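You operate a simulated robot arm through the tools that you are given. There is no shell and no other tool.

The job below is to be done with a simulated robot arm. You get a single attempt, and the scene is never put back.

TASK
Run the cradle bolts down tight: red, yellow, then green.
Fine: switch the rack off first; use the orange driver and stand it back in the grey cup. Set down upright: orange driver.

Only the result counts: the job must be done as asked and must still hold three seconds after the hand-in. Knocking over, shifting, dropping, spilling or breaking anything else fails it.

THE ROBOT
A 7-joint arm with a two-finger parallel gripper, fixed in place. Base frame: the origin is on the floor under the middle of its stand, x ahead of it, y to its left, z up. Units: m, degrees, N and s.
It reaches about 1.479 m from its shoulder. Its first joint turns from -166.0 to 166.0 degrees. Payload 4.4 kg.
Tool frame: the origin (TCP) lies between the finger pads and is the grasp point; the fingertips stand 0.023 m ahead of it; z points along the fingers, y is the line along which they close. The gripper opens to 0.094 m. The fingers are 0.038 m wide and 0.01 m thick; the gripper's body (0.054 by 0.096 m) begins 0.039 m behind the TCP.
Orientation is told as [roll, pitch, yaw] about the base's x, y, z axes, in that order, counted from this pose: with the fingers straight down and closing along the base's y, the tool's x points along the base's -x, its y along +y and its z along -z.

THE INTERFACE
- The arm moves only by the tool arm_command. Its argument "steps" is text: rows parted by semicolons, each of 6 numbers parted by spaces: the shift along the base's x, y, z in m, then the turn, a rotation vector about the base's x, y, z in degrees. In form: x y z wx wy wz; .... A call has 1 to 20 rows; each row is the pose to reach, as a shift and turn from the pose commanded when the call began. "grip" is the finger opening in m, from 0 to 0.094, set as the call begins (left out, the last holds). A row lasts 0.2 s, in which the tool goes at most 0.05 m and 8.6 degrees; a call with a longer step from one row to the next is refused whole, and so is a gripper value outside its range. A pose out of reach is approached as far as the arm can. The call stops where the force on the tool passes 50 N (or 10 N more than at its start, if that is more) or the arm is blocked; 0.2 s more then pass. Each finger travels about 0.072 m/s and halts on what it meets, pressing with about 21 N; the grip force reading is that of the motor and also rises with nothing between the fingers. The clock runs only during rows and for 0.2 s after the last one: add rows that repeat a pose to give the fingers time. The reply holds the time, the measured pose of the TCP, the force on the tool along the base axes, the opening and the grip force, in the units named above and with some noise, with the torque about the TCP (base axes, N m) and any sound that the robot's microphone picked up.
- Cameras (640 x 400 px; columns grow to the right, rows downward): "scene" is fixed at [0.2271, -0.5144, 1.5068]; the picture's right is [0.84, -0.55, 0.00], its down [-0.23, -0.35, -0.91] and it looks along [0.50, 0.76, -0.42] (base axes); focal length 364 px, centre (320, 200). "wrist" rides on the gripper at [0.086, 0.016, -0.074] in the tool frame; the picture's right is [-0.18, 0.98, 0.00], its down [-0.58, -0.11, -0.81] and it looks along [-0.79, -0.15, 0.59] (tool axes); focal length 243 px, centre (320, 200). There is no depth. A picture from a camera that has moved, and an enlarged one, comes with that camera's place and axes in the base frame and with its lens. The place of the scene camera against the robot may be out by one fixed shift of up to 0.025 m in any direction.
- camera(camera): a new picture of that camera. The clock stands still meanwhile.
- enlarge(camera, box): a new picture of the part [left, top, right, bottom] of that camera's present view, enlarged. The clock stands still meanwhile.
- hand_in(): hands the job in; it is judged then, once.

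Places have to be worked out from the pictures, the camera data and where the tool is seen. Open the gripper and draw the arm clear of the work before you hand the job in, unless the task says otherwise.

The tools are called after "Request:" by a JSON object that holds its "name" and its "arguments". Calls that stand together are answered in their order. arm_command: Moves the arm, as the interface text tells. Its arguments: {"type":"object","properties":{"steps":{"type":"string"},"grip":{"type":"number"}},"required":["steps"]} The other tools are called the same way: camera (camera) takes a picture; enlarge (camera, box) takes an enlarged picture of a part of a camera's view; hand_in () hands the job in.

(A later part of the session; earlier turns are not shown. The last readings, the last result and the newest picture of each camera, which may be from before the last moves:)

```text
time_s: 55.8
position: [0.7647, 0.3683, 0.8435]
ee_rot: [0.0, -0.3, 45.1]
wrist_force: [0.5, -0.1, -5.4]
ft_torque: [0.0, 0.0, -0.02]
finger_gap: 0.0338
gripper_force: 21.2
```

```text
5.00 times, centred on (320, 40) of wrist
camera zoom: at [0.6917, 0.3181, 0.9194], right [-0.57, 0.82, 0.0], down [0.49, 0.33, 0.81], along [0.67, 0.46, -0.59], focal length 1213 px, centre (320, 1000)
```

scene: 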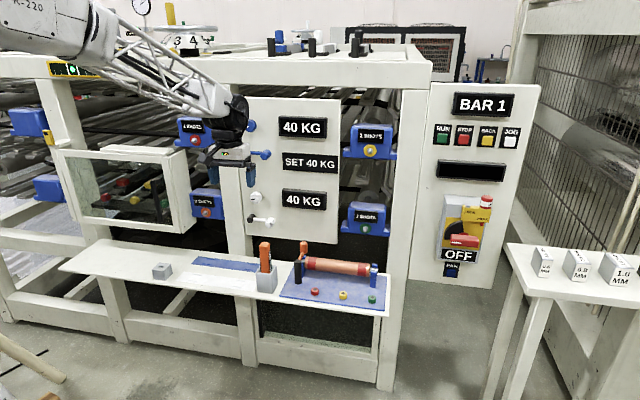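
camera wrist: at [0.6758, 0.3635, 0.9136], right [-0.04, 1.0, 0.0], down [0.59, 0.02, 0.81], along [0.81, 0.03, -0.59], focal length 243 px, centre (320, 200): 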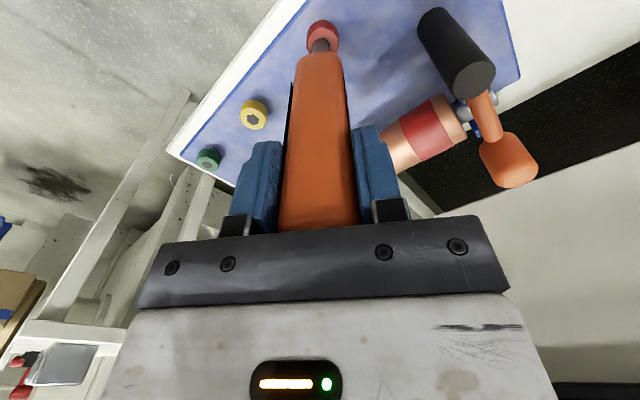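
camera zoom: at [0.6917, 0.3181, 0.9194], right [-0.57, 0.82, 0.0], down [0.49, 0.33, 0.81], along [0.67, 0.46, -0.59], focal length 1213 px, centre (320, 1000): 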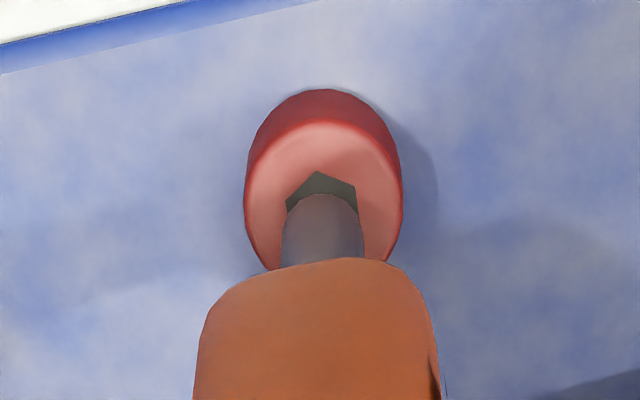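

The driver slid up about 4 mm in the grip during that press, but the tip is still centred. I'll re-engage and hold a moderate press on red for a couple of seconds to be sure it's fully run down.

Request:
{"name": "arm_command", "arguments": {"steps": "0 0 -0.003 0 0 0; 0 0 -0.006 0 0 0; 0 0 -0.007 0 0 0; 0 0 -0.0075 0 0 0; 0 0 -0.008 0 0 0; 0 0 -0.0083 0 0 0; 0 0 -0.0083 0 0 0; 0 0 -0.0083 0 0 0; 0 0 -0.0083 0 0 0; 0 0 -0.0083 0 0 0; 0 0 -0.0083 0 0 0; 0 0 -0.0083 0 0 0"}}

Request:
{"name": "enlarge", "arguments": {"camera": "scene", "box": [300, 270, 332, 302]}}

Request:
{"name": "camera", "arguments": {"camera": "wrist"}}

```text
time_s: 58.4
position: [0.7652, 0.3673, 0.8356]
ee_rot: [0.1, -0.2, 45.0]
wrist_force: [0.3, 2.3, 18.4]
ft_torque: [0.3, 0.04, 0.0]
finger_gap: 0.0339
gripper_force: 20.7
```

```text
12.50 times, centred on (316, 286) of scene
camera zoom: at [0.2271, -0.5144, 1.5068], right [0.84, -0.55, 0.0], down [-0.23, -0.35, -0.91], along [0.5, 0.76, -0.42], focal length 4550 px, centre (370, -875)
```

zoom: 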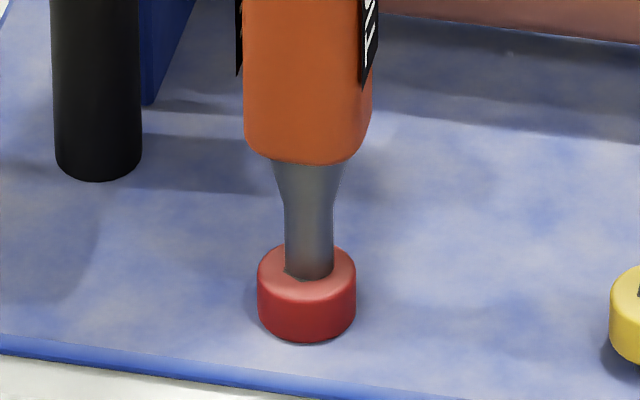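

```text
taken
camera wrist: at [0.6915, 0.3179, 0.9113], right [-0.56, 0.83, 0.0], down [0.49, 0.33, 0.81], along [0.67, 0.46, -0.59], focal length 243 px, centre (320, 200)
```

wrist: 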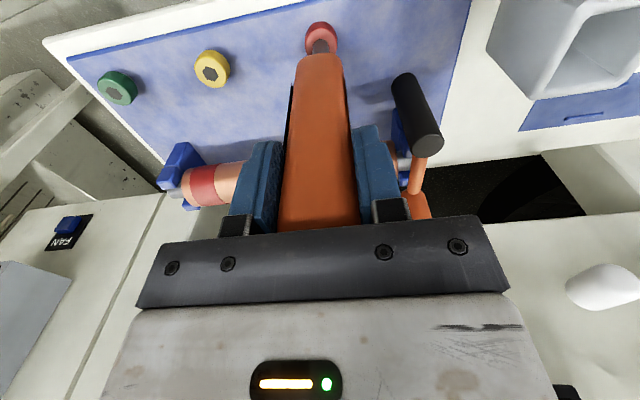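

Pressed at 22 N for about 1.5 s with no further movement, so the red head is seated. As an extra check I'll twist clockwise a little while still pressing to see whether the bolt gives any torque.

Request:
{"name": "arm_command", "arguments": {"steps": "0 0 0 0 0 -4; 0 0 0 0 0 -8; 0 0 0 0 0 -12; 0 0 0 0 0 -16; 0 0 0 0 0 -16"}}

Request:
{"name": "enlarge", "arguments": {"camera": "scene", "box": [300, 270, 332, 302]}}

Request:
{"name": "enlarge", "arguments": {"camera": "wrist", "box": [260, 0, 380, 80]}}

```text
time_s: 59.6
position: [0.7637, 0.3672, 0.8368]
ee_rot: [0.0, -0.2, 29.0]
wrist_force: [1.4, -2.6, 11.3]
ft_torque: [-0.39, -0.16, 0.0]
finger_gap: 0.0337
gripper_force: 21.3
```

```text
12.50 times, centred on (316, 286) of scene
camera zoom: at [0.2271, -0.5144, 1.5068], right [0.84, -0.55, 0.0], down [-0.23, -0.35, -0.91], along [0.5, 0.76, -0.42], focal length 4550 px, centre (370, -875)
```

zoom: 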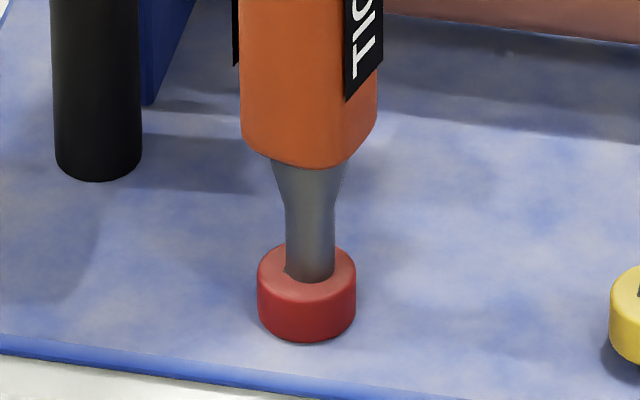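

```text
5.00 times, centred on (320, 40) of wrist
camera zoom: at [0.6796, 0.3397, 0.9113], right [-0.31, 0.95, 0.0], down [0.56, 0.19, 0.81], along [0.77, 0.25, -0.59], focal length 1213 px, centre (320, 1000)
```

zoom: 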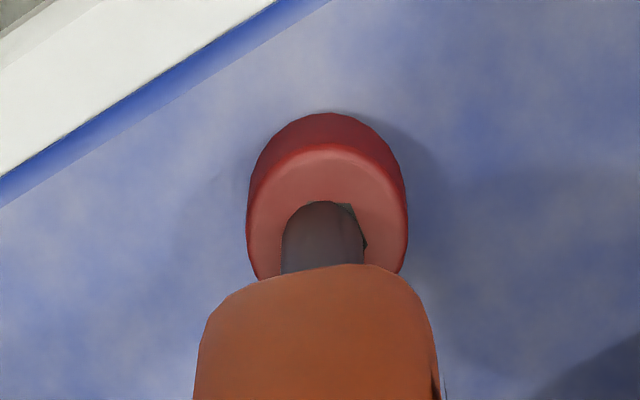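

No torque coupling: the driver drives by itself when pressed on a bolt, and red is at the end of its travel. I'll lift clear, square the yaw, and move 0.10 m along the bench to above yellow.

Request:
{"name": "arm_command", "arguments": {"steps": "0 0 0.01 0 0 4; 0 0 0.025 0 0 8; 0 0 0.04 0 0 16; 0.0236 -0.0236 0.04 0 0 16; 0.0471 -0.0471 0.04 0 0 16; 0.0707 -0.0707 0.04 0 0 16; 0.0707 -0.0707 0.025 0 0 16; 0.0707 -0.0707 0.025 0 0 16; 0.0707 -0.0707 0.025 0 0 16"}}

Request:
{"name": "enlarge", "arguments": {"camera": "scene", "box": [310, 260, 370, 310]}}

Request:
{"name": "enlarge", "arguments": {"camera": "wrist", "box": [260, 0, 380, 80]}}

Request:
{"name": "enlarge", "arguments": {"camera": "scene", "box": [308, 284, 324, 304]}}

```text
time_s: 61.6
position: [0.8367, 0.2952, 0.8614]
ee_rot: [0.0, -0.1, 45.0]
wrist_force: [0.3, -0.5, -4.0]
ft_torque: [-0.03, 0.01, 0.01]
finger_gap: 0.0341
gripper_force: 20.8
```

```text
8.00 times, centred on (340, 285) of scene
camera zoom: at [0.2271, -0.5144, 1.5068], right [0.84, -0.55, 0.0], down [-0.23, -0.35, -0.91], along [0.5, 0.76, -0.42], focal length 2912 px, centre (160, -480)
```

zoom: 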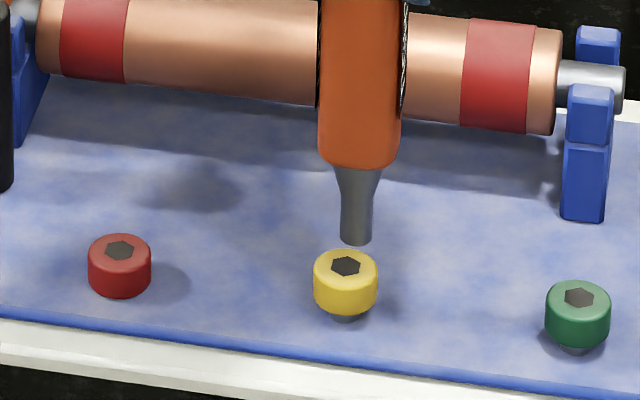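

```text
5.00 times, centred on (320, 40) of wrist
camera zoom: at [0.764, 0.2443, 0.9361], right [-0.56, 0.83, 0.0], down [0.49, 0.33, 0.81], along [0.67, 0.46, -0.59], focal length 1213 px, centre (320, 1000)
```

zoom: 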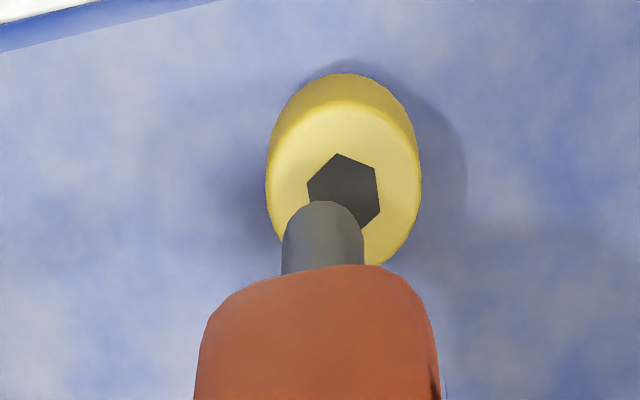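

```text
16.00 times, centred on (316, 294) of scene
camera zoom: at [0.2271, -0.5144, 1.5068], right [0.84, -0.55, 0.0], down [-0.23, -0.35, -0.91], along [0.5, 0.76, -0.42], focal length 5824 px, centre (384, -1304)
```

zoom: 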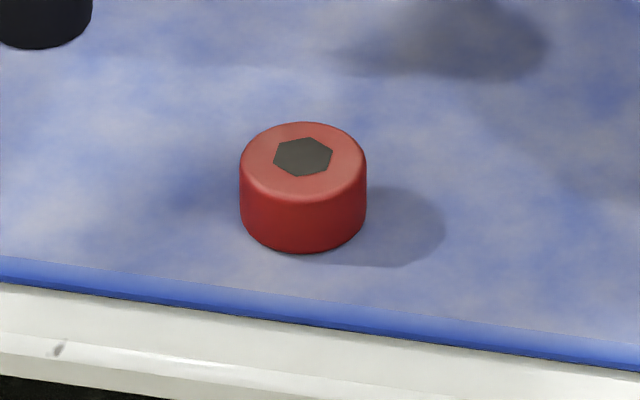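

Red sits flush and its hex has rotated, so it was really driven. Above yellow, both cameras say to shift about 4.3 mm left and 2.7 mm toward me; I'll apply that, lower 5 mm and recheck.

Request:
{"name": "arm_command", "arguments": {"steps": "-0.0025 0.0005 -0.002 0 0 0; -0.005 0.0011 -0.005 0 0 0; -0.005 0.0011 -0.005 0 0 0; -0.005 0.0011 -0.005 0 0 0"}}

Request:
{"name": "enlarge", "arguments": {"camera": "scene", "box": [325, 270, 365, 310]}}

Request:
{"name": "enlarge", "arguments": {"camera": "wrist", "box": [260, 0, 380, 80]}}

```text
time_s: 62.6
position: [0.8305, 0.2964, 0.8571]
ee_rot: [0.0, -0.2, 45.0]
wrist_force: [-0.3, 0.4, -3.7]
ft_torque: [0.01, 0.01, -0.03]
finger_gap: 0.0338
gripper_force: 20.8
```

```text
10.00 times, centred on (345, 290) of scene
camera zoom: at [0.2271, -0.5144, 1.5068], right [0.84, -0.55, 0.0], down [-0.23, -0.35, -0.91], along [0.5, 0.76, -0.42], focal length 3640 px, centre (70, -700)
```

zoom: 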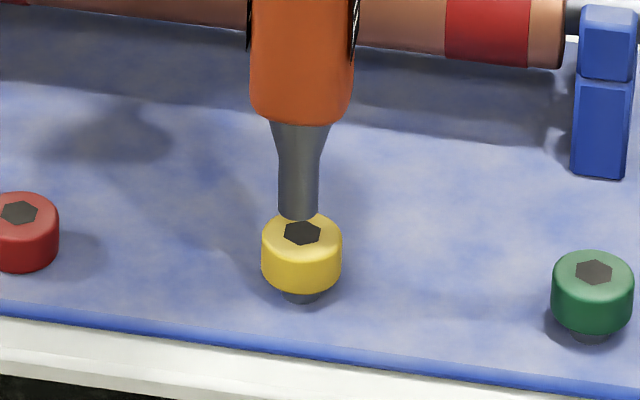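

```text
5.00 times, centred on (320, 40) of wrist
camera zoom: at [0.7586, 0.2467, 0.9313], right [-0.56, 0.83, 0.0], down [0.49, 0.33, 0.81], along [0.67, 0.46, -0.59], focal length 1213 px, centre (320, 1000)
```

zoom: 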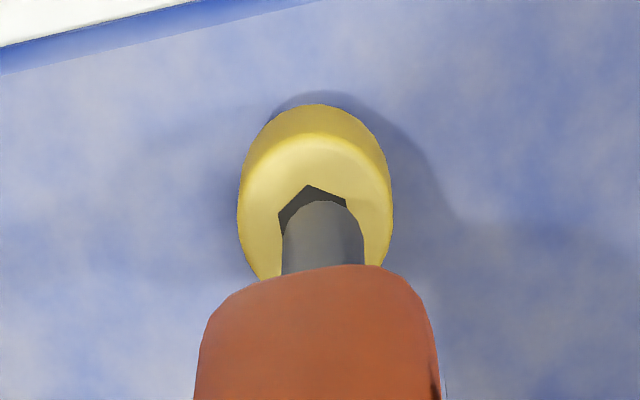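

Slight overshoot: I need about 1.4 mm back to the right. I'll apply that and lower 4 mm (a gap of about 10 mm remains before that), then check.

Request:
{"name": "arm_command", "arguments": {"steps": "0.0012 -0.0008 -0.002 0 0 0; 0.0012 -0.0008 -0.004 0 0 0; 0.0012 -0.0008 -0.004 0 0 0; 0.0012 -0.0008 -0.004 0 0 0"}}

Request:
{"name": "enlarge", "arguments": {"camera": "scene", "box": [325, 270, 365, 310]}}

Request:
{"name": "enlarge", "arguments": {"camera": "wrist", "box": [260, 0, 380, 80]}}

```text
time_s: 63.6
position: [0.8328, 0.2968, 0.8515]
ee_rot: [-0.1, -0.2, 45.0]
wrist_force: [0.1, 0.5, -3.9]
ft_torque: [-0.01, 0.04, 0.0]
finger_gap: 0.0343
gripper_force: 20.7
```

```text
10.00 times, centred on (345, 290) of scene
camera zoom: at [0.2271, -0.5144, 1.5068], right [0.84, -0.55, 0.0], down [-0.23, -0.35, -0.91], along [0.5, 0.76, -0.42], focal length 3640 px, centre (70, -700)
```

zoom: 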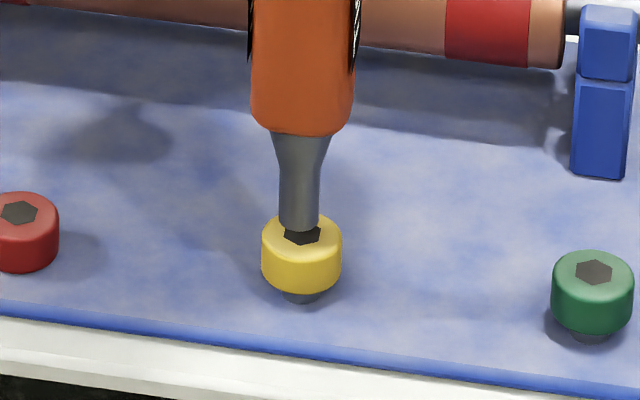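

```text
5.00 times, centred on (320, 40) of wrist
camera zoom: at [0.7589, 0.2464, 0.927], right [-0.56, 0.83, 0.0], down [0.49, 0.33, 0.81], along [0.67, 0.46, -0.59], focal length 1213 px, centre (320, 1000)
```

zoom: 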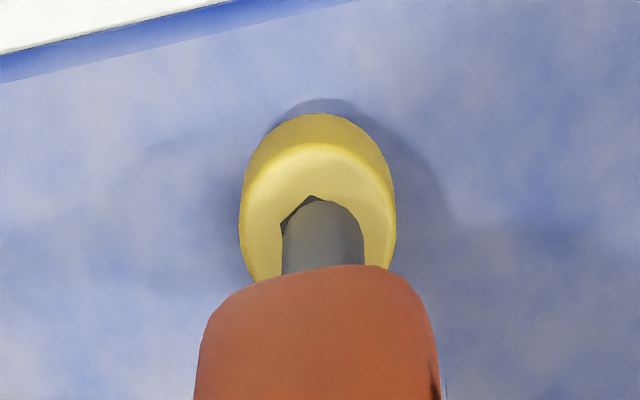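

Nearly centred: 0.9 mm more to the right. I'll apply that and feed down slowly 9 mm in 1 mm steps, holding at the end.

Request:
{"name": "arm_command", "arguments": {"steps": "0.0006 -0.0006 -0.001 0 0 0; 0.0006 -0.0006 -0.002 0 0 0; 0.0006 -0.0006 -0.003 0 0 0; 0.0006 -0.0006 -0.004 0 0 0; 0.0006 -0.0006 -0.005 0 0 0; 0.0006 -0.0006 -0.006 0 0 0; 0.0006 -0.0006 -0.007 0 0 0; 0.0006 -0.0006 -0.008 0 0 0; 0.0006 -0.0006 -0.009 0 0 0; 0.0006 -0.0006 -0.009 0 0 0"}}

Request:
{"name": "enlarge", "arguments": {"camera": "scene", "box": [325, 270, 365, 310]}}

Request:
{"name": "enlarge", "arguments": {"camera": "wrist", "box": [260, 0, 380, 80]}}

```text
time_s: 65.8
position: [0.8317, 0.2956, 0.844]
ee_rot: [0.0, -0.2, 45.0]
wrist_force: [-0.9, 0.2, -5.0]
ft_torque: [0.0, 0.02, 0.01]
finger_gap: 0.0341
gripper_force: 20.6
```

```text
10.00 times, centred on (345, 290) of scene
camera zoom: at [0.2271, -0.5144, 1.5068], right [0.84, -0.55, 0.0], down [-0.23, -0.35, -0.91], along [0.5, 0.76, -0.42], focal length 3640 px, centre (70, -700)
```

zoom: 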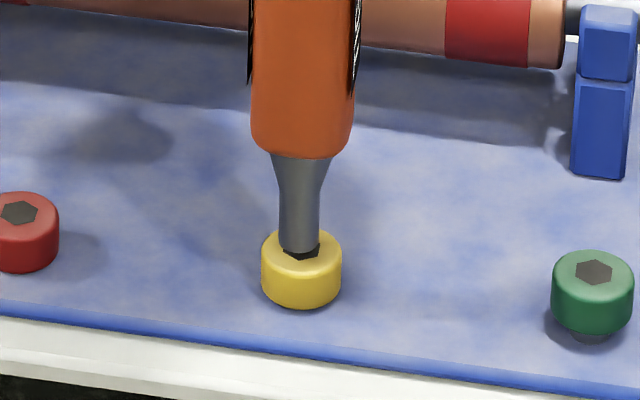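

```text
5.00 times, centred on (320, 40) of wrist
camera zoom: at [0.7586, 0.2456, 0.9185], right [-0.56, 0.83, 0.0], down [0.49, 0.33, 0.81], along [0.67, 0.46, -0.59], focal length 1213 px, centre (320, 1000)
```

zoom: 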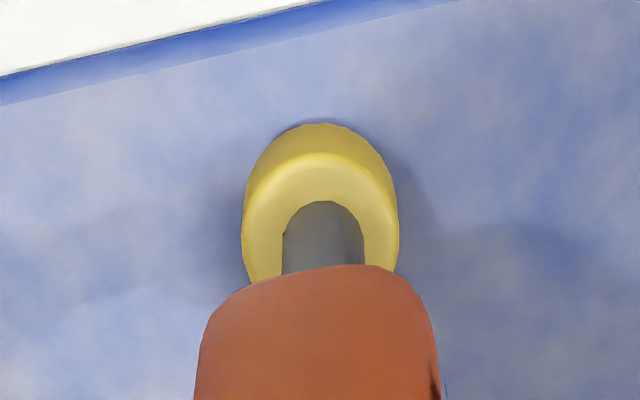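

Yellow ran down about 6 mm the same way. I'll follow it down to contact and hold a light press so it finishes tight, as with red.

Request:
{"name": "arm_command", "arguments": {"steps": "0 0 -0.001 0 0 0; 0 0 -0.002 0 0 0; 0 0 -0.003 0 0 0; 0 0 -0.004 0 0 0; 0 0 -0.005 0 0 0; 0 0 -0.005 0 0 0; 0 0 -0.005 0 0 0"}}

Request:
{"name": "enlarge", "arguments": {"camera": "scene", "box": [325, 270, 365, 310]}}

```text
time_s: 67.4
position: [0.8311, 0.2963, 0.8378]
ee_rot: [0.0, -0.2, 45.0]
wrist_force: [0.2, -0.1, -5.2]
ft_torque: [-0.01, -0.01, 0.01]
finger_gap: 0.034
gripper_force: 20.9
```

```text
10.00 times, centred on (345, 290) of scene
camera zoom: at [0.2271, -0.5144, 1.5068], right [0.84, -0.55, 0.0], down [-0.23, -0.35, -0.91], along [0.5, 0.76, -0.42], focal length 3640 px, centre (70, -700)
```

zoom: 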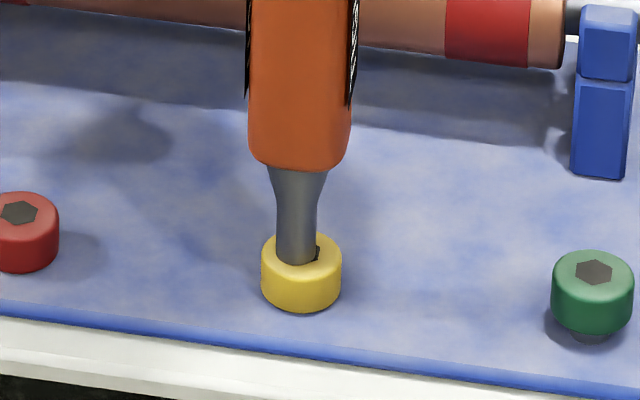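

Yellow dropped another millimetre and is again free of the tip. I'll keep following down until it holds a steady press without moving.

Request:
{"name": "arm_command", "arguments": {"steps": "0.0003 -0.0003 -0.0005 0 0 0; 0.0006 -0.0006 -0.001 0 0 0; 0.0006 -0.0006 -0.0015 0 0 0; 0.0006 -0.0006 -0.002 0 0 0; 0.0006 -0.0006 -0.002 0 0 0; 0.0006 -0.0006 -0.002 0 0 0"}}

Request:
{"name": "enlarge", "arguments": {"camera": "scene", "box": [325, 270, 365, 310]}}

```text
time_s: 68.8
position: [0.8337, 0.2962, 0.8362]
ee_rot: [0.1, -0.2, 45.0]
wrist_force: [-0.7, -0.7, -0.8]
ft_torque: [-0.17, 0.03, -0.02]
finger_gap: 0.0339
gripper_force: 20.9
```

```text
10.00 times, centred on (345, 290) of scene
camera zoom: at [0.2271, -0.5144, 1.5068], right [0.84, -0.55, 0.0], down [-0.23, -0.35, -0.91], along [0.5, 0.76, -0.42], focal length 3640 px, centre (70, -700)
```

zoom: 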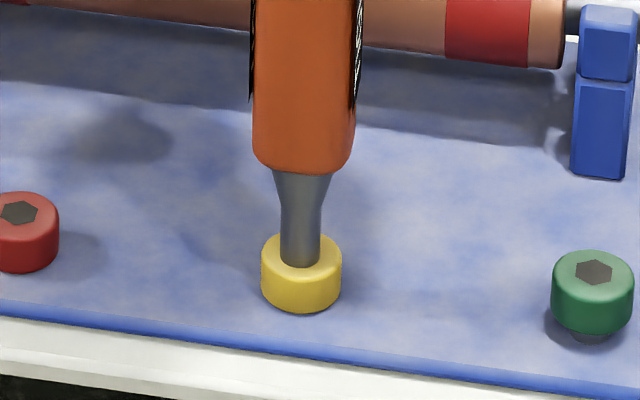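

Light contact on yellow with the tip centred. I'll press about 1.5 mm more (around 15–20 N) and hold to match what red got.

Request:
{"name": "arm_command", "arguments": {"steps": "0 0 -0.0005 0 0 0; 0 0 -0.001 0 0 0; 0 0 -0.0015 0 0 0; 0 0 -0.0015 0 0 0; 0 0 -0.0015 0 0 0; 0 0 -0.0015 0 0 0; 0 0 -0.0015 0 0 0; 0 0 -0.0015 0 0 0; 0 0 -0.0015 0 0 0; 0 0 -0.0015 0 0 0"}}

Request:
{"name": "enlarge", "arguments": {"camera": "scene", "box": [325, 270, 365, 310]}}

```text
time_s: 71.0
position: [0.8321, 0.2973, 0.835]
ee_rot: [0.0, -0.2, 45.0]
wrist_force: [4.7, -2.9, 18.9]
ft_torque: [-0.42, -0.68, -0.02]
finger_gap: 0.034
gripper_force: 20.8
```

```text
10.00 times, centred on (345, 290) of scene
camera zoom: at [0.2271, -0.5144, 1.5068], right [0.84, -0.55, 0.0], down [-0.23, -0.35, -0.91], along [0.5, 0.76, -0.42], focal length 3640 px, centre (70, -700)
```

zoom: 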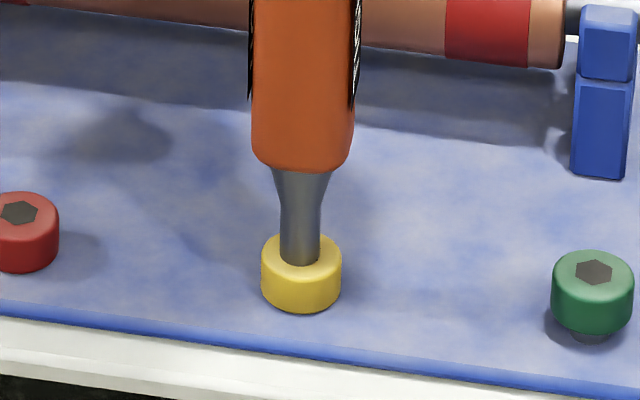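

Yellow holds at 23 N without moving, so it's seated. I'll lift, move on by the same spacing to green, and check alignment.

Request:
{"name": "arm_command", "arguments": {"steps": "0 0 0.01 0 0 0; 0 0 0.03 0 0 0; 0 0 0.04 0 0 0; 0.0228 -0.0238 0.04 0 0 0; 0.0457 -0.0477 0.04 0 0 0; 0.0685 -0.0715 0.04 0 0 0; 0.0685 -0.0715 0.022 0 0 0; 0.0685 -0.0715 0.022 0 0 0; 0.0685 -0.0715 0.022 0 0 0"}}

Request:
{"name": "enlarge", "arguments": {"camera": "scene", "box": [350, 275, 390, 315]}}

Request:
{"name": "enlarge", "arguments": {"camera": "wrist", "box": [260, 0, 380, 80]}}

Request:
{"name": "enlarge", "arguments": {"camera": "scene", "box": [300, 270, 380, 320]}}

```text
time_s: 73.0
position: [0.9022, 0.2228, 0.8583]
ee_rot: [0.1, -0.2, 45.0]
wrist_force: [-0.1, -1.0, -5.0]
ft_torque: [0.02, 0.0, 0.0]
finger_gap: 0.0339
gripper_force: 21.5
```

```text
10.00 times, centred on (370, 295) of scene
camera zoom: at [0.2271, -0.5144, 1.5068], right [0.84, -0.55, 0.0], down [-0.23, -0.35, -0.91], along [0.5, 0.76, -0.42], focal length 3640 px, centre (-180, -750)
```

zoom: 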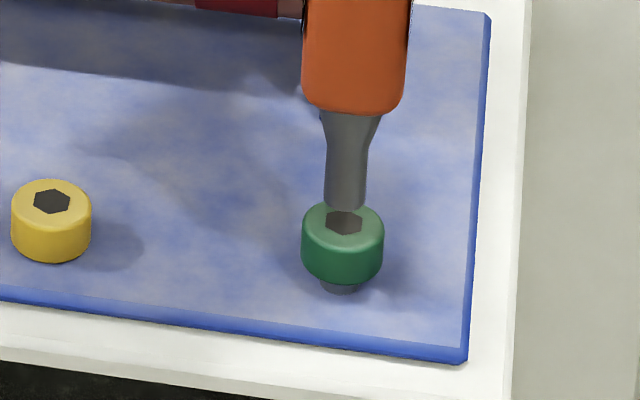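

```text
5.00 times, centred on (320, 40) of wrist
camera zoom: at [0.8282, 0.1731, 0.9323], right [-0.56, 0.83, 0.0], down [0.49, 0.33, 0.81], along [0.67, 0.46, -0.59], focal length 1213 px, centre (320, 1000)
```

zoom: 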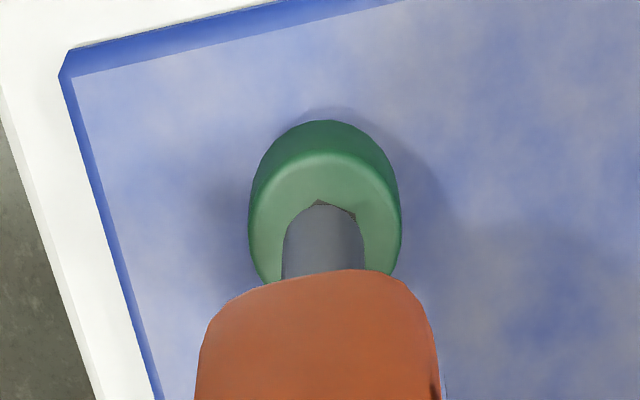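

```text
8.00 times, centred on (340, 295) of scene
camera zoom: at [0.2271, -0.5144, 1.5068], right [0.84, -0.55, 0.0], down [-0.23, -0.35, -0.91], along [0.5, 0.76, -0.42], focal length 2912 px, centre (160, -560)
```

zoom: 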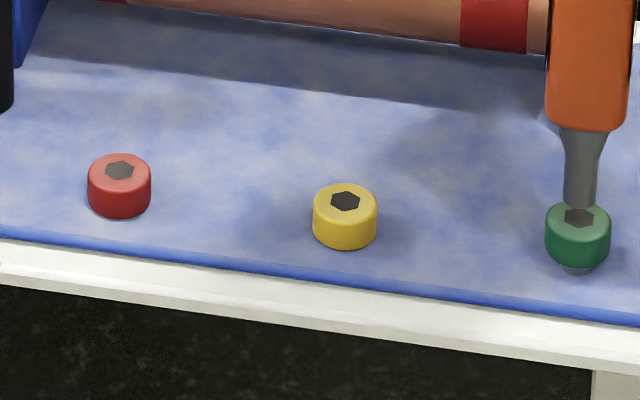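

Green is aligned in both views (within 0.3 mm), and red and yellow both sit flush. I'll feed down onto green 14 mm in 1 mm steps.

Request:
{"name": "arm_command", "arguments": {"steps": "0 0.0003 -0.002 0 0 0; 0 0.0003 -0.004 0 0 0; 0 0.0003 -0.005 0 0 0; 0 0.0003 -0.006 0 0 0; 0 0.0003 -0.007 0 0 0; 0 0.0003 -0.008 0 0 0; 0 0.0003 -0.009 0 0 0; 0 0.0003 -0.01 0 0 0; 0 0.0003 -0.011 0 0 0; 0 0.0003 -0.012 0 0 0; 0 0.0003 -0.013 0 0 0; 0 0.0003 -0.014 0 0 0; 0 0.0003 -0.014 0 0 0"}}

Request:
{"name": "enlarge", "arguments": {"camera": "scene", "box": [350, 275, 390, 315]}}

Request:
{"name": "enlarge", "arguments": {"camera": "wrist", "box": [260, 0, 380, 80]}}

```text
time_s: 75.8
position: [0.9026, 0.2256, 0.8419]
ee_rot: [0.0, -0.2, 45.0]
wrist_force: [0.0, 0.4, -3.9]
ft_torque: [-0.03, 0.03, 0.03]
finger_gap: 0.0339
gripper_force: 20.8
```

```text
10.00 times, centred on (370, 295) of scene
camera zoom: at [0.2271, -0.5144, 1.5068], right [0.84, -0.55, 0.0], down [-0.23, -0.35, -0.91], along [0.5, 0.76, -0.42], focal length 3640 px, centre (-180, -750)
```

zoom: 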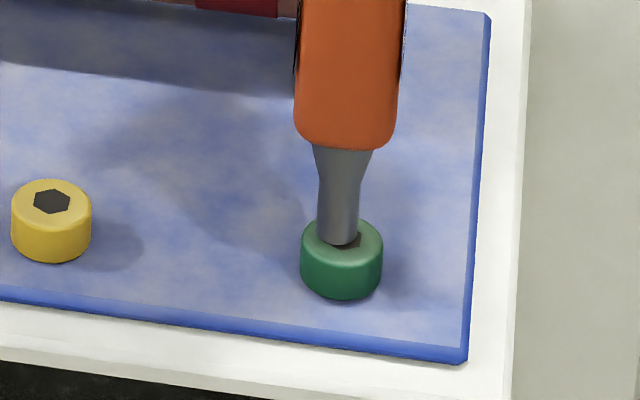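

```text
5.00 times, centred on (320, 40) of wrist
camera zoom: at [0.828, 0.1753, 0.9167], right [-0.56, 0.83, 0.0], down [0.49, 0.33, 0.81], along [0.67, 0.46, -0.59], focal length 1213 px, centre (320, 1000)
```

zoom: 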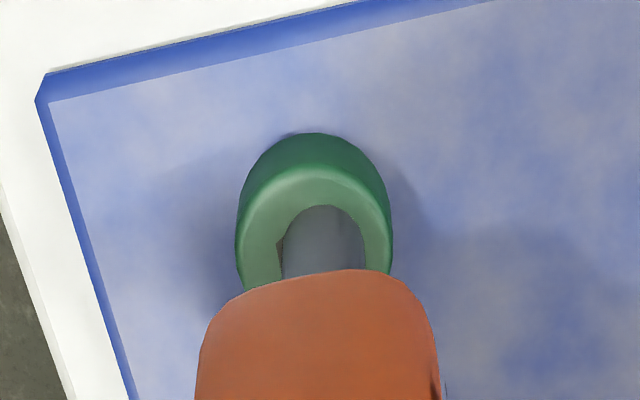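

Green ran down too; the arm settled about 1.6 mm left, so I'll correct that to the right and keep following down for the final millimetre.

Request:
{"name": "arm_command", "arguments": {"steps": "0.0006 -0.0006 0 0 0 0; 0.0012 -0.0012 0 0 0 0; 0.0012 -0.0012 -0.001 0 0 0; 0.0012 -0.0012 -0.002 0 0 0; 0.0012 -0.0012 -0.003 0 0 0; 0.0012 -0.0012 -0.004 0 0 0; 0.0012 -0.0012 -0.004 0 0 0; 0.0012 -0.0012 -0.004 0 0 0"}}

Request:
{"name": "enlarge", "arguments": {"camera": "scene", "box": [350, 275, 390, 315]}}

Request:
{"name": "enlarge", "arguments": {"camera": "wrist", "box": [260, 0, 380, 80]}}

```text
time_s: 77.6
position: [0.9016, 0.2249, 0.8383]
ee_rot: [0.0, -0.1, 45.1]
wrist_force: [0.2, 0.1, -4.2]
ft_torque: [0.03, -0.02, 0.03]
finger_gap: 0.0337
gripper_force: 20.7
```

```text
10.00 times, centred on (370, 295) of scene
camera zoom: at [0.2271, -0.5144, 1.5068], right [0.84, -0.55, 0.0], down [-0.23, -0.35, -0.91], along [0.5, 0.76, -0.42], focal length 3640 px, centre (-180, -750)
```

zoom: 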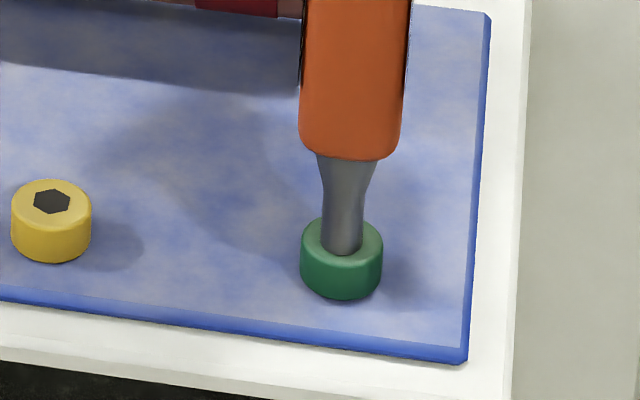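

```text
5.00 times, centred on (320, 40) of wrist
camera zoom: at [0.8288, 0.1737, 0.9131], right [-0.56, 0.83, 0.0], down [0.49, 0.33, 0.81], along [0.67, 0.46, -0.59], focal length 1213 px, centre (320, 1000)
```

zoom: 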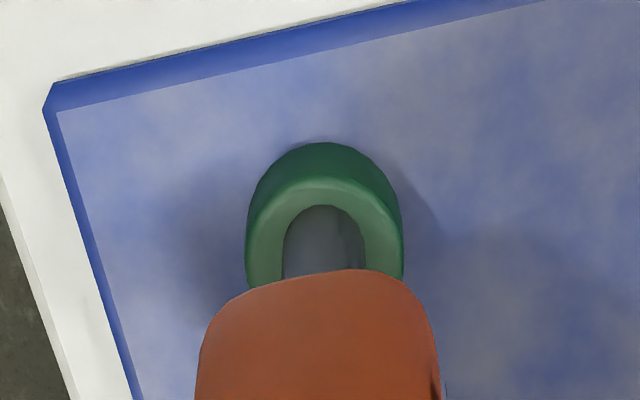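

Aligned and in the socket, no press yet. Following down another 3 mm.

Request:
{"name": "arm_command", "arguments": {"steps": "0 0 -0.001 0 0 0; 0 0 -0.002 0 0 0; 0 0 -0.0025 0 0 0; 0 0 -0.003 0 0 0; 0 0 -0.003 0 0 0; 0 0 -0.003 0 0 0"}}

Request:
{"name": "enlarge", "arguments": {"camera": "scene", "box": [350, 275, 390, 315]}}

```text
time_s: 79.0
position: [0.9029, 0.2233, 0.8361]
ee_rot: [-0.1, -0.3, 45.1]
wrist_force: [-0.8, 0.7, -2.5]
ft_torque: [-0.03, 0.04, -0.01]
finger_gap: 0.0341
gripper_force: 21.5
```

```text
10.00 times, centred on (370, 295) of scene
camera zoom: at [0.2271, -0.5144, 1.5068], right [0.84, -0.55, 0.0], down [-0.23, -0.35, -0.91], along [0.5, 0.76, -0.42], focal length 3640 px, centre (-180, -750)
```

zoom: 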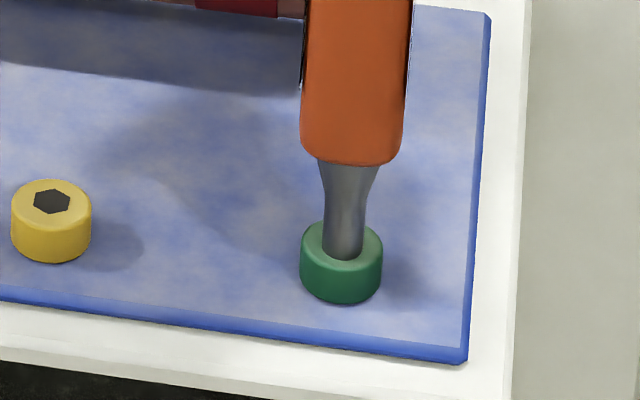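

Green dropped its last bit and contact has begun. I'll press about 2 mm more and hold as with the others.

Request:
{"name": "arm_command", "arguments": {"steps": "0 0 -0.0005 0 0 0; 0 0 -0.001 0 0 0; 0 0 -0.0015 0 0 0; 0 0 -0.002 0 0 0; 0 0 -0.002 0 0 0; 0 0 -0.002 0 0 0; 0 0 -0.002 0 0 0; 0 0 -0.002 0 0 0; 0 0 -0.002 0 0 0; 0 0 -0.002 0 0 0; 0 0 -0.002 0 0 0"}}

Request:
{"name": "enlarge", "arguments": {"camera": "scene", "box": [350, 275, 390, 315]}}

Request:
{"name": "enlarge", "arguments": {"camera": "scene", "box": [300, 270, 390, 320]}}

```text
time_s: 81.4
position: [0.9037, 0.2242, 0.8354]
ee_rot: [-0.1, -0.2, 45.0]
wrist_force: [1.5, 1.9, 20.2]
ft_torque: [0.12, -0.15, 0.01]
finger_gap: 0.0338
gripper_force: 21.3
```

```text
10.00 times, centred on (370, 295) of scene
camera zoom: at [0.2271, -0.5144, 1.5068], right [0.84, -0.55, 0.0], down [-0.23, -0.35, -0.91], along [0.5, 0.76, -0.42], focal length 3640 px, centre (-180, -750)
```

zoom: 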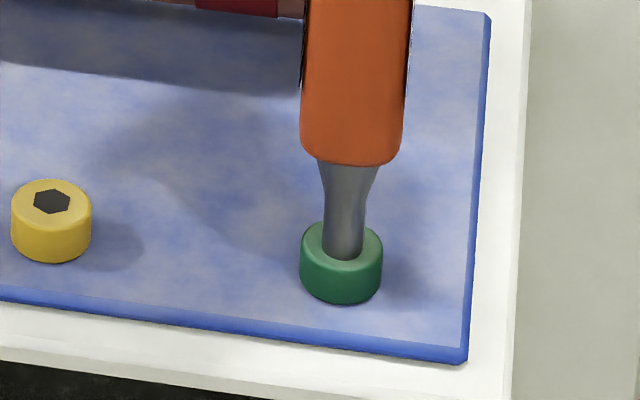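

```text
7.11 times, centred on (345, 295) of scene
camera zoom: at [0.2271, -0.5144, 1.5068], right [0.84, -0.55, 0.0], down [-0.23, -0.35, -0.91], along [0.5, 0.76, -0.42], focal length 2588 px, centre (142, -476)
```

zoom: 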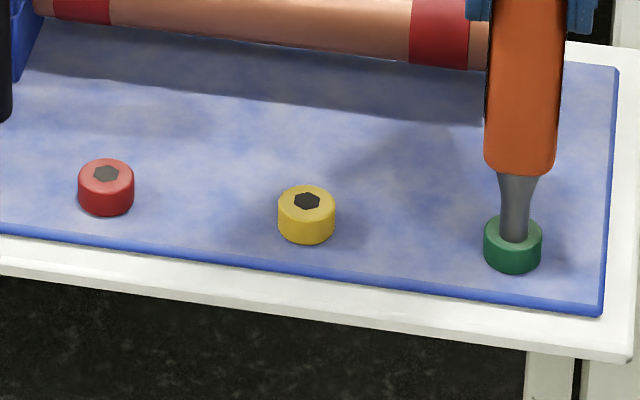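

All three heads now sit at the same level on the plate. By tracking commanded moves, the cup lies at (-0.2584, +0.2807) from here. I'll lift well clear and go back above the cup, at the same height as my earlier lift picture for comparison.

Request:
{"name": "arm_command", "arguments": {"steps": "0 0 0.01 0 0 0; 0 0 0.03 0 0 0; 0 0 0.065 0 0 0; 0 0 0.11 0 0 0; 0 0 0.1543 0 0 0; -0.0287 0.0312 0.1543 0 0 0; -0.0574 0.0624 0.1543 0 0 0; -0.0861 0.0936 0.1543 0 0 0; -0.1148 0.1248 0.1543 0 0 0; -0.1436 0.1559 0.1543 0 0 0; -0.1723 0.1871 0.1543 0 0 0; -0.201 0.2183 0.1543 0 0 0; -0.2297 0.2495 0.1543 0 0 0; -0.2584 0.2807 0.1543 0 0 0; -0.2584 0.2807 0.1543 0 0 0; -0.2584 0.2807 0.1543 0 0 0"}}

Request:
{"name": "camera", "arguments": {"camera": "wrist"}}

Request:
{"name": "enlarge", "arguments": {"camera": "wrist", "box": [270, 0, 370, 100]}}

Request:
{"name": "enlarge", "arguments": {"camera": "scene", "box": [210, 150, 330, 300]}}

Request:
{"name": "enlarge", "arguments": {"camera": "scene", "box": [300, 270, 390, 320]}}

```text
time_s: 84.8
position: [0.6439, 0.504, 0.9878]
ee_rot: [0.1, -0.2, 45.0]
wrist_force: [0.8, -0.4, -3.3]
ft_torque: [-0.03, 0.0, -0.02]
finger_gap: 0.0339
gripper_force: 21.1
```

```text
taken
camera wrist: at [0.5706, 0.454, 1.0625], right [-0.56, 0.83, 0.0], down [0.49, 0.33, 0.81], along [0.67, 0.46, -0.59], focal length 243 px, centre (320, 200)
```

wrist: 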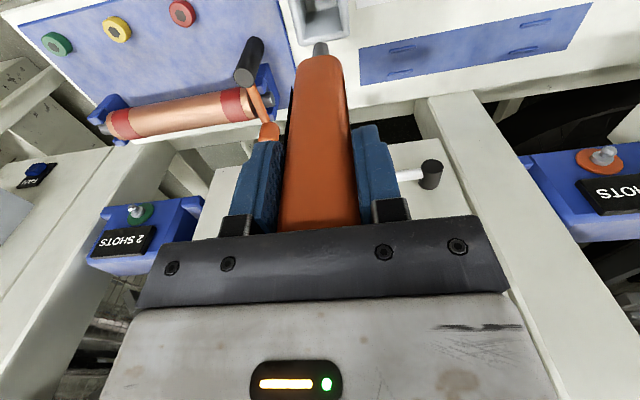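

```text
4.00 times, centred on (320, 50) of wrist
camera zoom: at [0.5706, 0.454, 1.0625], right [-0.56, 0.83, 0.0], down [0.49, 0.33, 0.81], along [0.67, 0.46, -0.59], focal length 970 px, centre (320, 800)
```

zoom: 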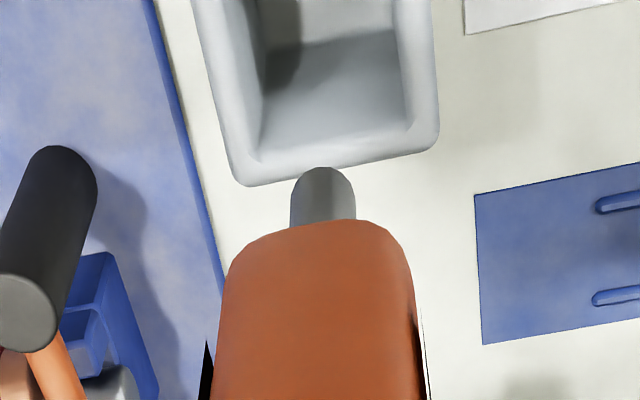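

```text
2.67 times, centred on (270, 225) of scene
camera zoom: at [0.2271, -0.5144, 1.5068], right [0.84, -0.55, 0.0], down [-0.23, -0.35, -0.91], along [0.5, 0.76, -0.42], focal length 971 px, centre (453, 133)
```

zoom: 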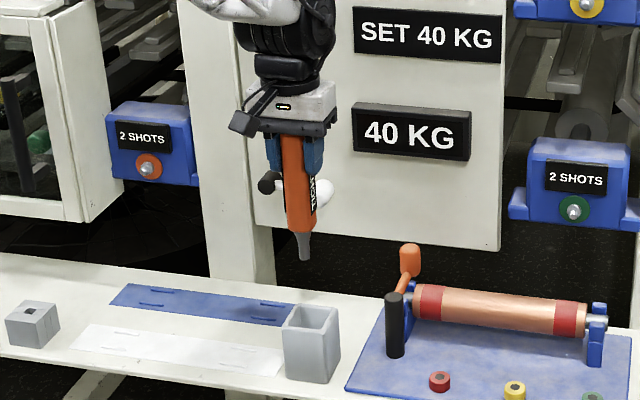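

```text
7.11 times, centred on (345, 295) of scene
camera zoom: at [0.2271, -0.5144, 1.5068], right [0.84, -0.55, 0.0], down [-0.23, -0.35, -0.91], along [0.5, 0.76, -0.42], focal length 2588 px, centre (142, -476)
```

zoom: 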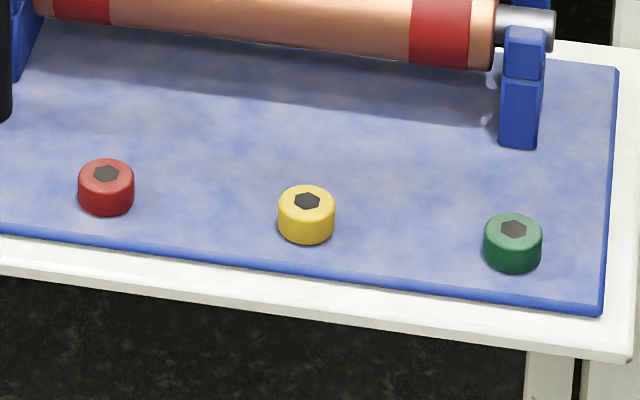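

All bolts are flush and level. The tip over the cup is within about 0.5 mm of its pick-up alignment, so I'll lower it straight in, stopping just above the original height.

Request:
{"name": "arm_command", "arguments": {"steps": "0 0 -0.03 0 0 0; 0 0 -0.06 0 0 0; 0 0 -0.08 0 0 0; 0 0 -0.095 0 0 0; 0 0 -0.11 0 0 0; 0 0 -0.125 0 0 0; 0 0 -0.14 0 0 0; 0 0 -0.15 0 0 0; 0 0 -0.158 0 0 0; 0 0 -0.164 0 0 0; 0 0 -0.168 0 0 0; 0 0 -0.168 0 0 0"}}

Request:
{"name": "camera", "arguments": {"camera": "wrist"}}

Request:
{"name": "enlarge", "arguments": {"camera": "scene", "box": [235, 200, 305, 300]}}

```text
time_s: 87.4
position: [0.6436, 0.5056, 0.8202]
ee_rot: [-0.1, -0.1, 45.1]
wrist_force: [-0.8, 0.9, -4.3]
ft_torque: [-0.02, -0.01, 0.02]
finger_gap: 0.0336
gripper_force: 20.9
```

```text
taken
camera wrist: at [0.5706, 0.455, 0.8951], right [-0.56, 0.83, 0.0], down [0.49, 0.33, 0.81], along [0.67, 0.46, -0.59], focal length 243 px, centre (320, 200)
```

wrist: 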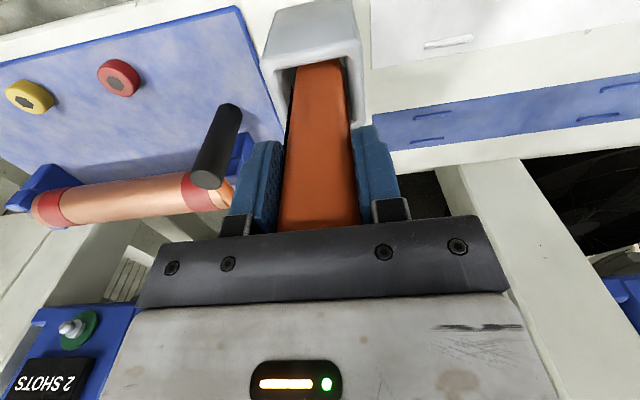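

```text
4.00 times, centred on (270, 250) of scene
camera zoom: at [0.2271, -0.5144, 1.5068], right [0.84, -0.55, 0.0], down [-0.23, -0.35, -0.91], along [0.5, 0.76, -0.42], focal length 1456 px, centre (520, 0)
```

zoom: 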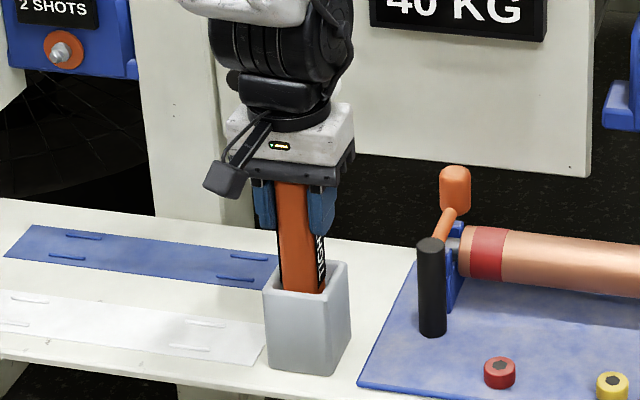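

It's inside the cup with no contact yet. I'll ease down 1 mm at a time to feel the cup floor.

Request:
{"name": "arm_command", "arguments": {"steps": "0 0 -0.001 0 0 0; 0 0 -0.002 0 0 0; 0 0 -0.003 0 0 0; 0 0 -0.004 0 0 0; 0 0 -0.005 0 0 0; 0 0 -0.005 0 0 0"}}

```text
time_s: 88.8
position: [0.6452, 0.5046, 0.8167]
ee_rot: [0.0, -0.3, 45.0]
wrist_force: [0.1, -0.6, -3.8]
ft_torque: [-0.01, -0.02, 0.01]
finger_gap: 0.0339
gripper_force: 21.1
```

Still only the driver's weight. A few more millimetres.

Request:
{"name": "arm_command", "arguments": {"steps": "0 0 -0.001 0 0 0; 0 0 -0.002 0 0 0; 0 0 -0.003 0 0 0; 0 0 -0.003 0 0 0"}}

Request:
{"name": "enlarge", "arguments": {"camera": "scene", "box": [235, 200, 305, 300]}}

```text
time_s: 89.8
position: [0.6445, 0.5073, 0.813]
ee_rot: [0.0, -0.3, 45.0]
wrist_force: [1.5, 2.5, 20.4]
ft_torque: [0.35, -0.13, 0.01]
finger_gap: 0.034
gripper_force: 21.2
```

```text
4.00 times, centred on (270, 250) of scene
camera zoom: at [0.2271, -0.5144, 1.5068], right [0.84, -0.55, 0.0], down [-0.23, -0.35, -0.91], along [0.5, 0.76, -0.42], focal length 1456 px, centre (520, 0)
```

zoom: 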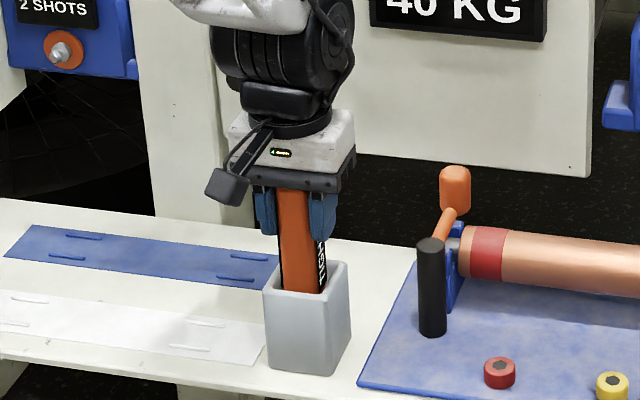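

Floor contact felt (about 24 N). I'll relax 1.2 mm so it's just resting, then open the fingers gently to release.

Request:
{"name": "arm_command", "arguments": {"steps": "0 0 0.0008 0 0 0; 0 0 0.0013 0 0 0; 0 0 0.0013 0 0 0"}}

Request:
{"name": "arm_command", "arguments": {"steps": "0 0 0 0 0 0; 0 0 0 0 0 0; 0 0 0 0 0 0; 0 0 0 0 0 0", "grip": 0.042}}

Request:
{"name": "camera", "arguments": {"camera": "wrist"}}

Request:
{"name": "enlarge", "arguments": {"camera": "scene", "box": [235, 200, 305, 300]}}

```text
time_s: 90.6
position: [0.6437, 0.5051, 0.8133]
ee_rot: [0.0, -0.1, 45.0]
wrist_force: [1.7, -1.3, -0.8]
ft_torque: [-0.08, -0.17, -0.01]
finger_gap: 0.0339
gripper_force: 21.3
```

```text
time_s: 91.6
position: [0.643, 0.5046, 0.8142]
ee_rot: [-0.1, -0.2, 45.0]
wrist_force: [0.4, -0.1, 0.5]
ft_torque: [-0.03, 0.03, 0.05]
finger_gap: 0.0419
gripper_force: 0.1
```

```text
taken
camera wrist: at [0.5703, 0.4543, 0.8884], right [-0.56, 0.83, 0.0], down [0.49, 0.33, 0.81], along [0.67, 0.46, -0.59], focal length 243 px, centre (320, 200)
```

wrist: 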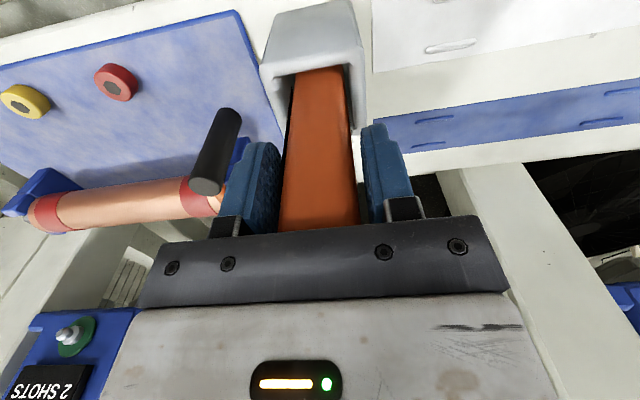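

```text
4.00 times, centred on (270, 250) of scene
camera zoom: at [0.2271, -0.5144, 1.5068], right [0.84, -0.55, 0.0], down [-0.23, -0.35, -0.91], along [0.5, 0.76, -0.42], focal length 1456 px, centre (520, 0)
```

zoom: 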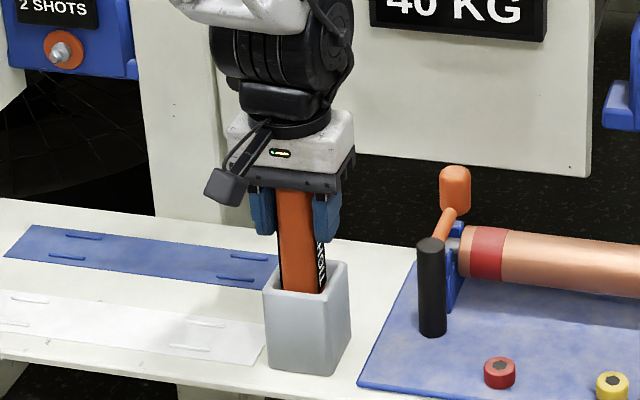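

Released and standing upright in the cup. I'll open fully and lift straight up away from it.

Request:
{"name": "arm_command", "arguments": {"steps": "0 0 0 0 0 0; 0 0 0 0 0 0; 0 0 0 0 0 0; 0 0 0.01 0 0 0; 0 0 0.025 0 0 0; 0 0 0.05 0 0 0; 0 0 0.09 0 0 0; 0 0 0.135 0 0 0; 0 0 0.18 0 0 0; 0 0 0.18 0 0 0", "grip": 0.094}}

Request:
{"name": "camera", "arguments": {"camera": "wrist"}}

Request:
{"name": "enlarge", "arguments": {"camera": "scene", "box": [245, 232, 295, 302]}}

Request:
{"name": "enlarge", "arguments": {"camera": "wrist", "box": [270, 0, 390, 100]}}

```text
time_s: 93.8
position: [0.6421, 0.5043, 0.9922]
ee_rot: [0.0, -0.1, 45.0]
wrist_force: [0.1, 0.6, -0.2]
ft_torque: [-0.01, 0.02, -0.02]
finger_gap: 0.094
gripper_force: 0.0
```

```text
taken
camera wrist: at [0.5696, 0.4535, 1.0669], right [-0.56, 0.83, 0.0], down [0.49, 0.33, 0.81], along [0.67, 0.46, -0.59], focal length 243 px, centre (320, 200)
```

wrist: 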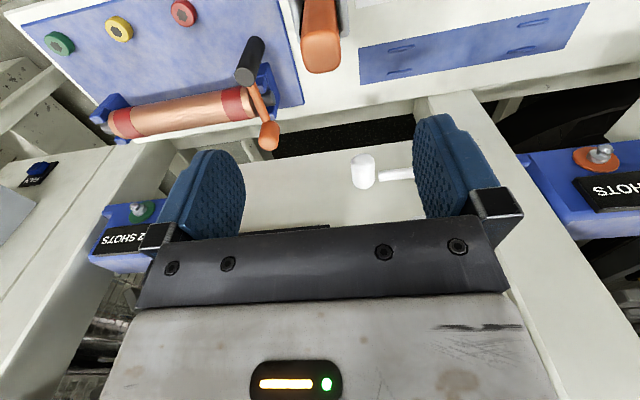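

```text
5.71 times, centred on (270, 267) of scene
camera zoom: at [0.2271, -0.5144, 1.5068], right [0.84, -0.55, 0.0], down [-0.23, -0.35, -0.91], along [0.5, 0.76, -0.42], focal length 2080 px, centre (606, -183)
```

zoom: 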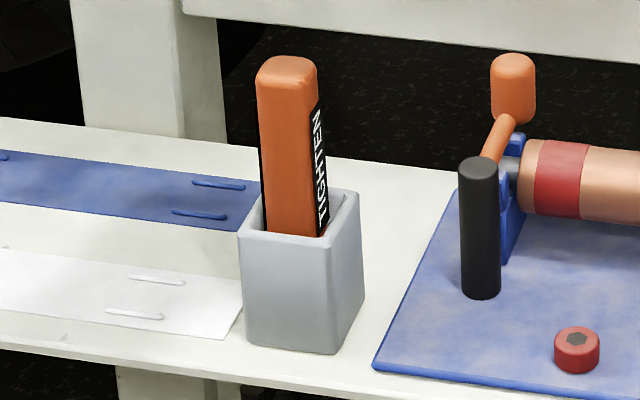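

```text
4.00 times, centred on (330, 50) of wrist
camera zoom: at [0.5696, 0.4535, 1.0669], right [-0.56, 0.83, 0.0], down [0.49, 0.33, 0.81], along [0.67, 0.46, -0.59], focal length 970 px, centre (280, 800)
```

zoom: 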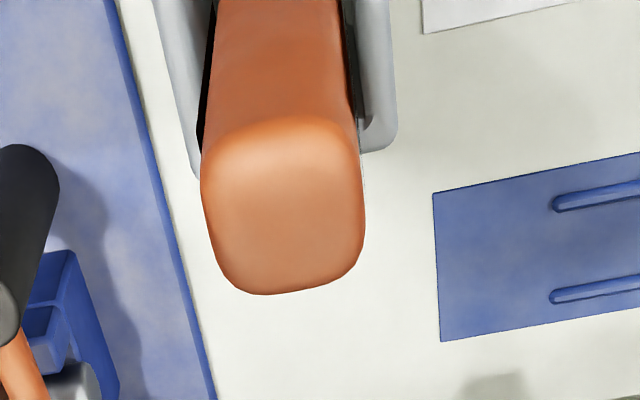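

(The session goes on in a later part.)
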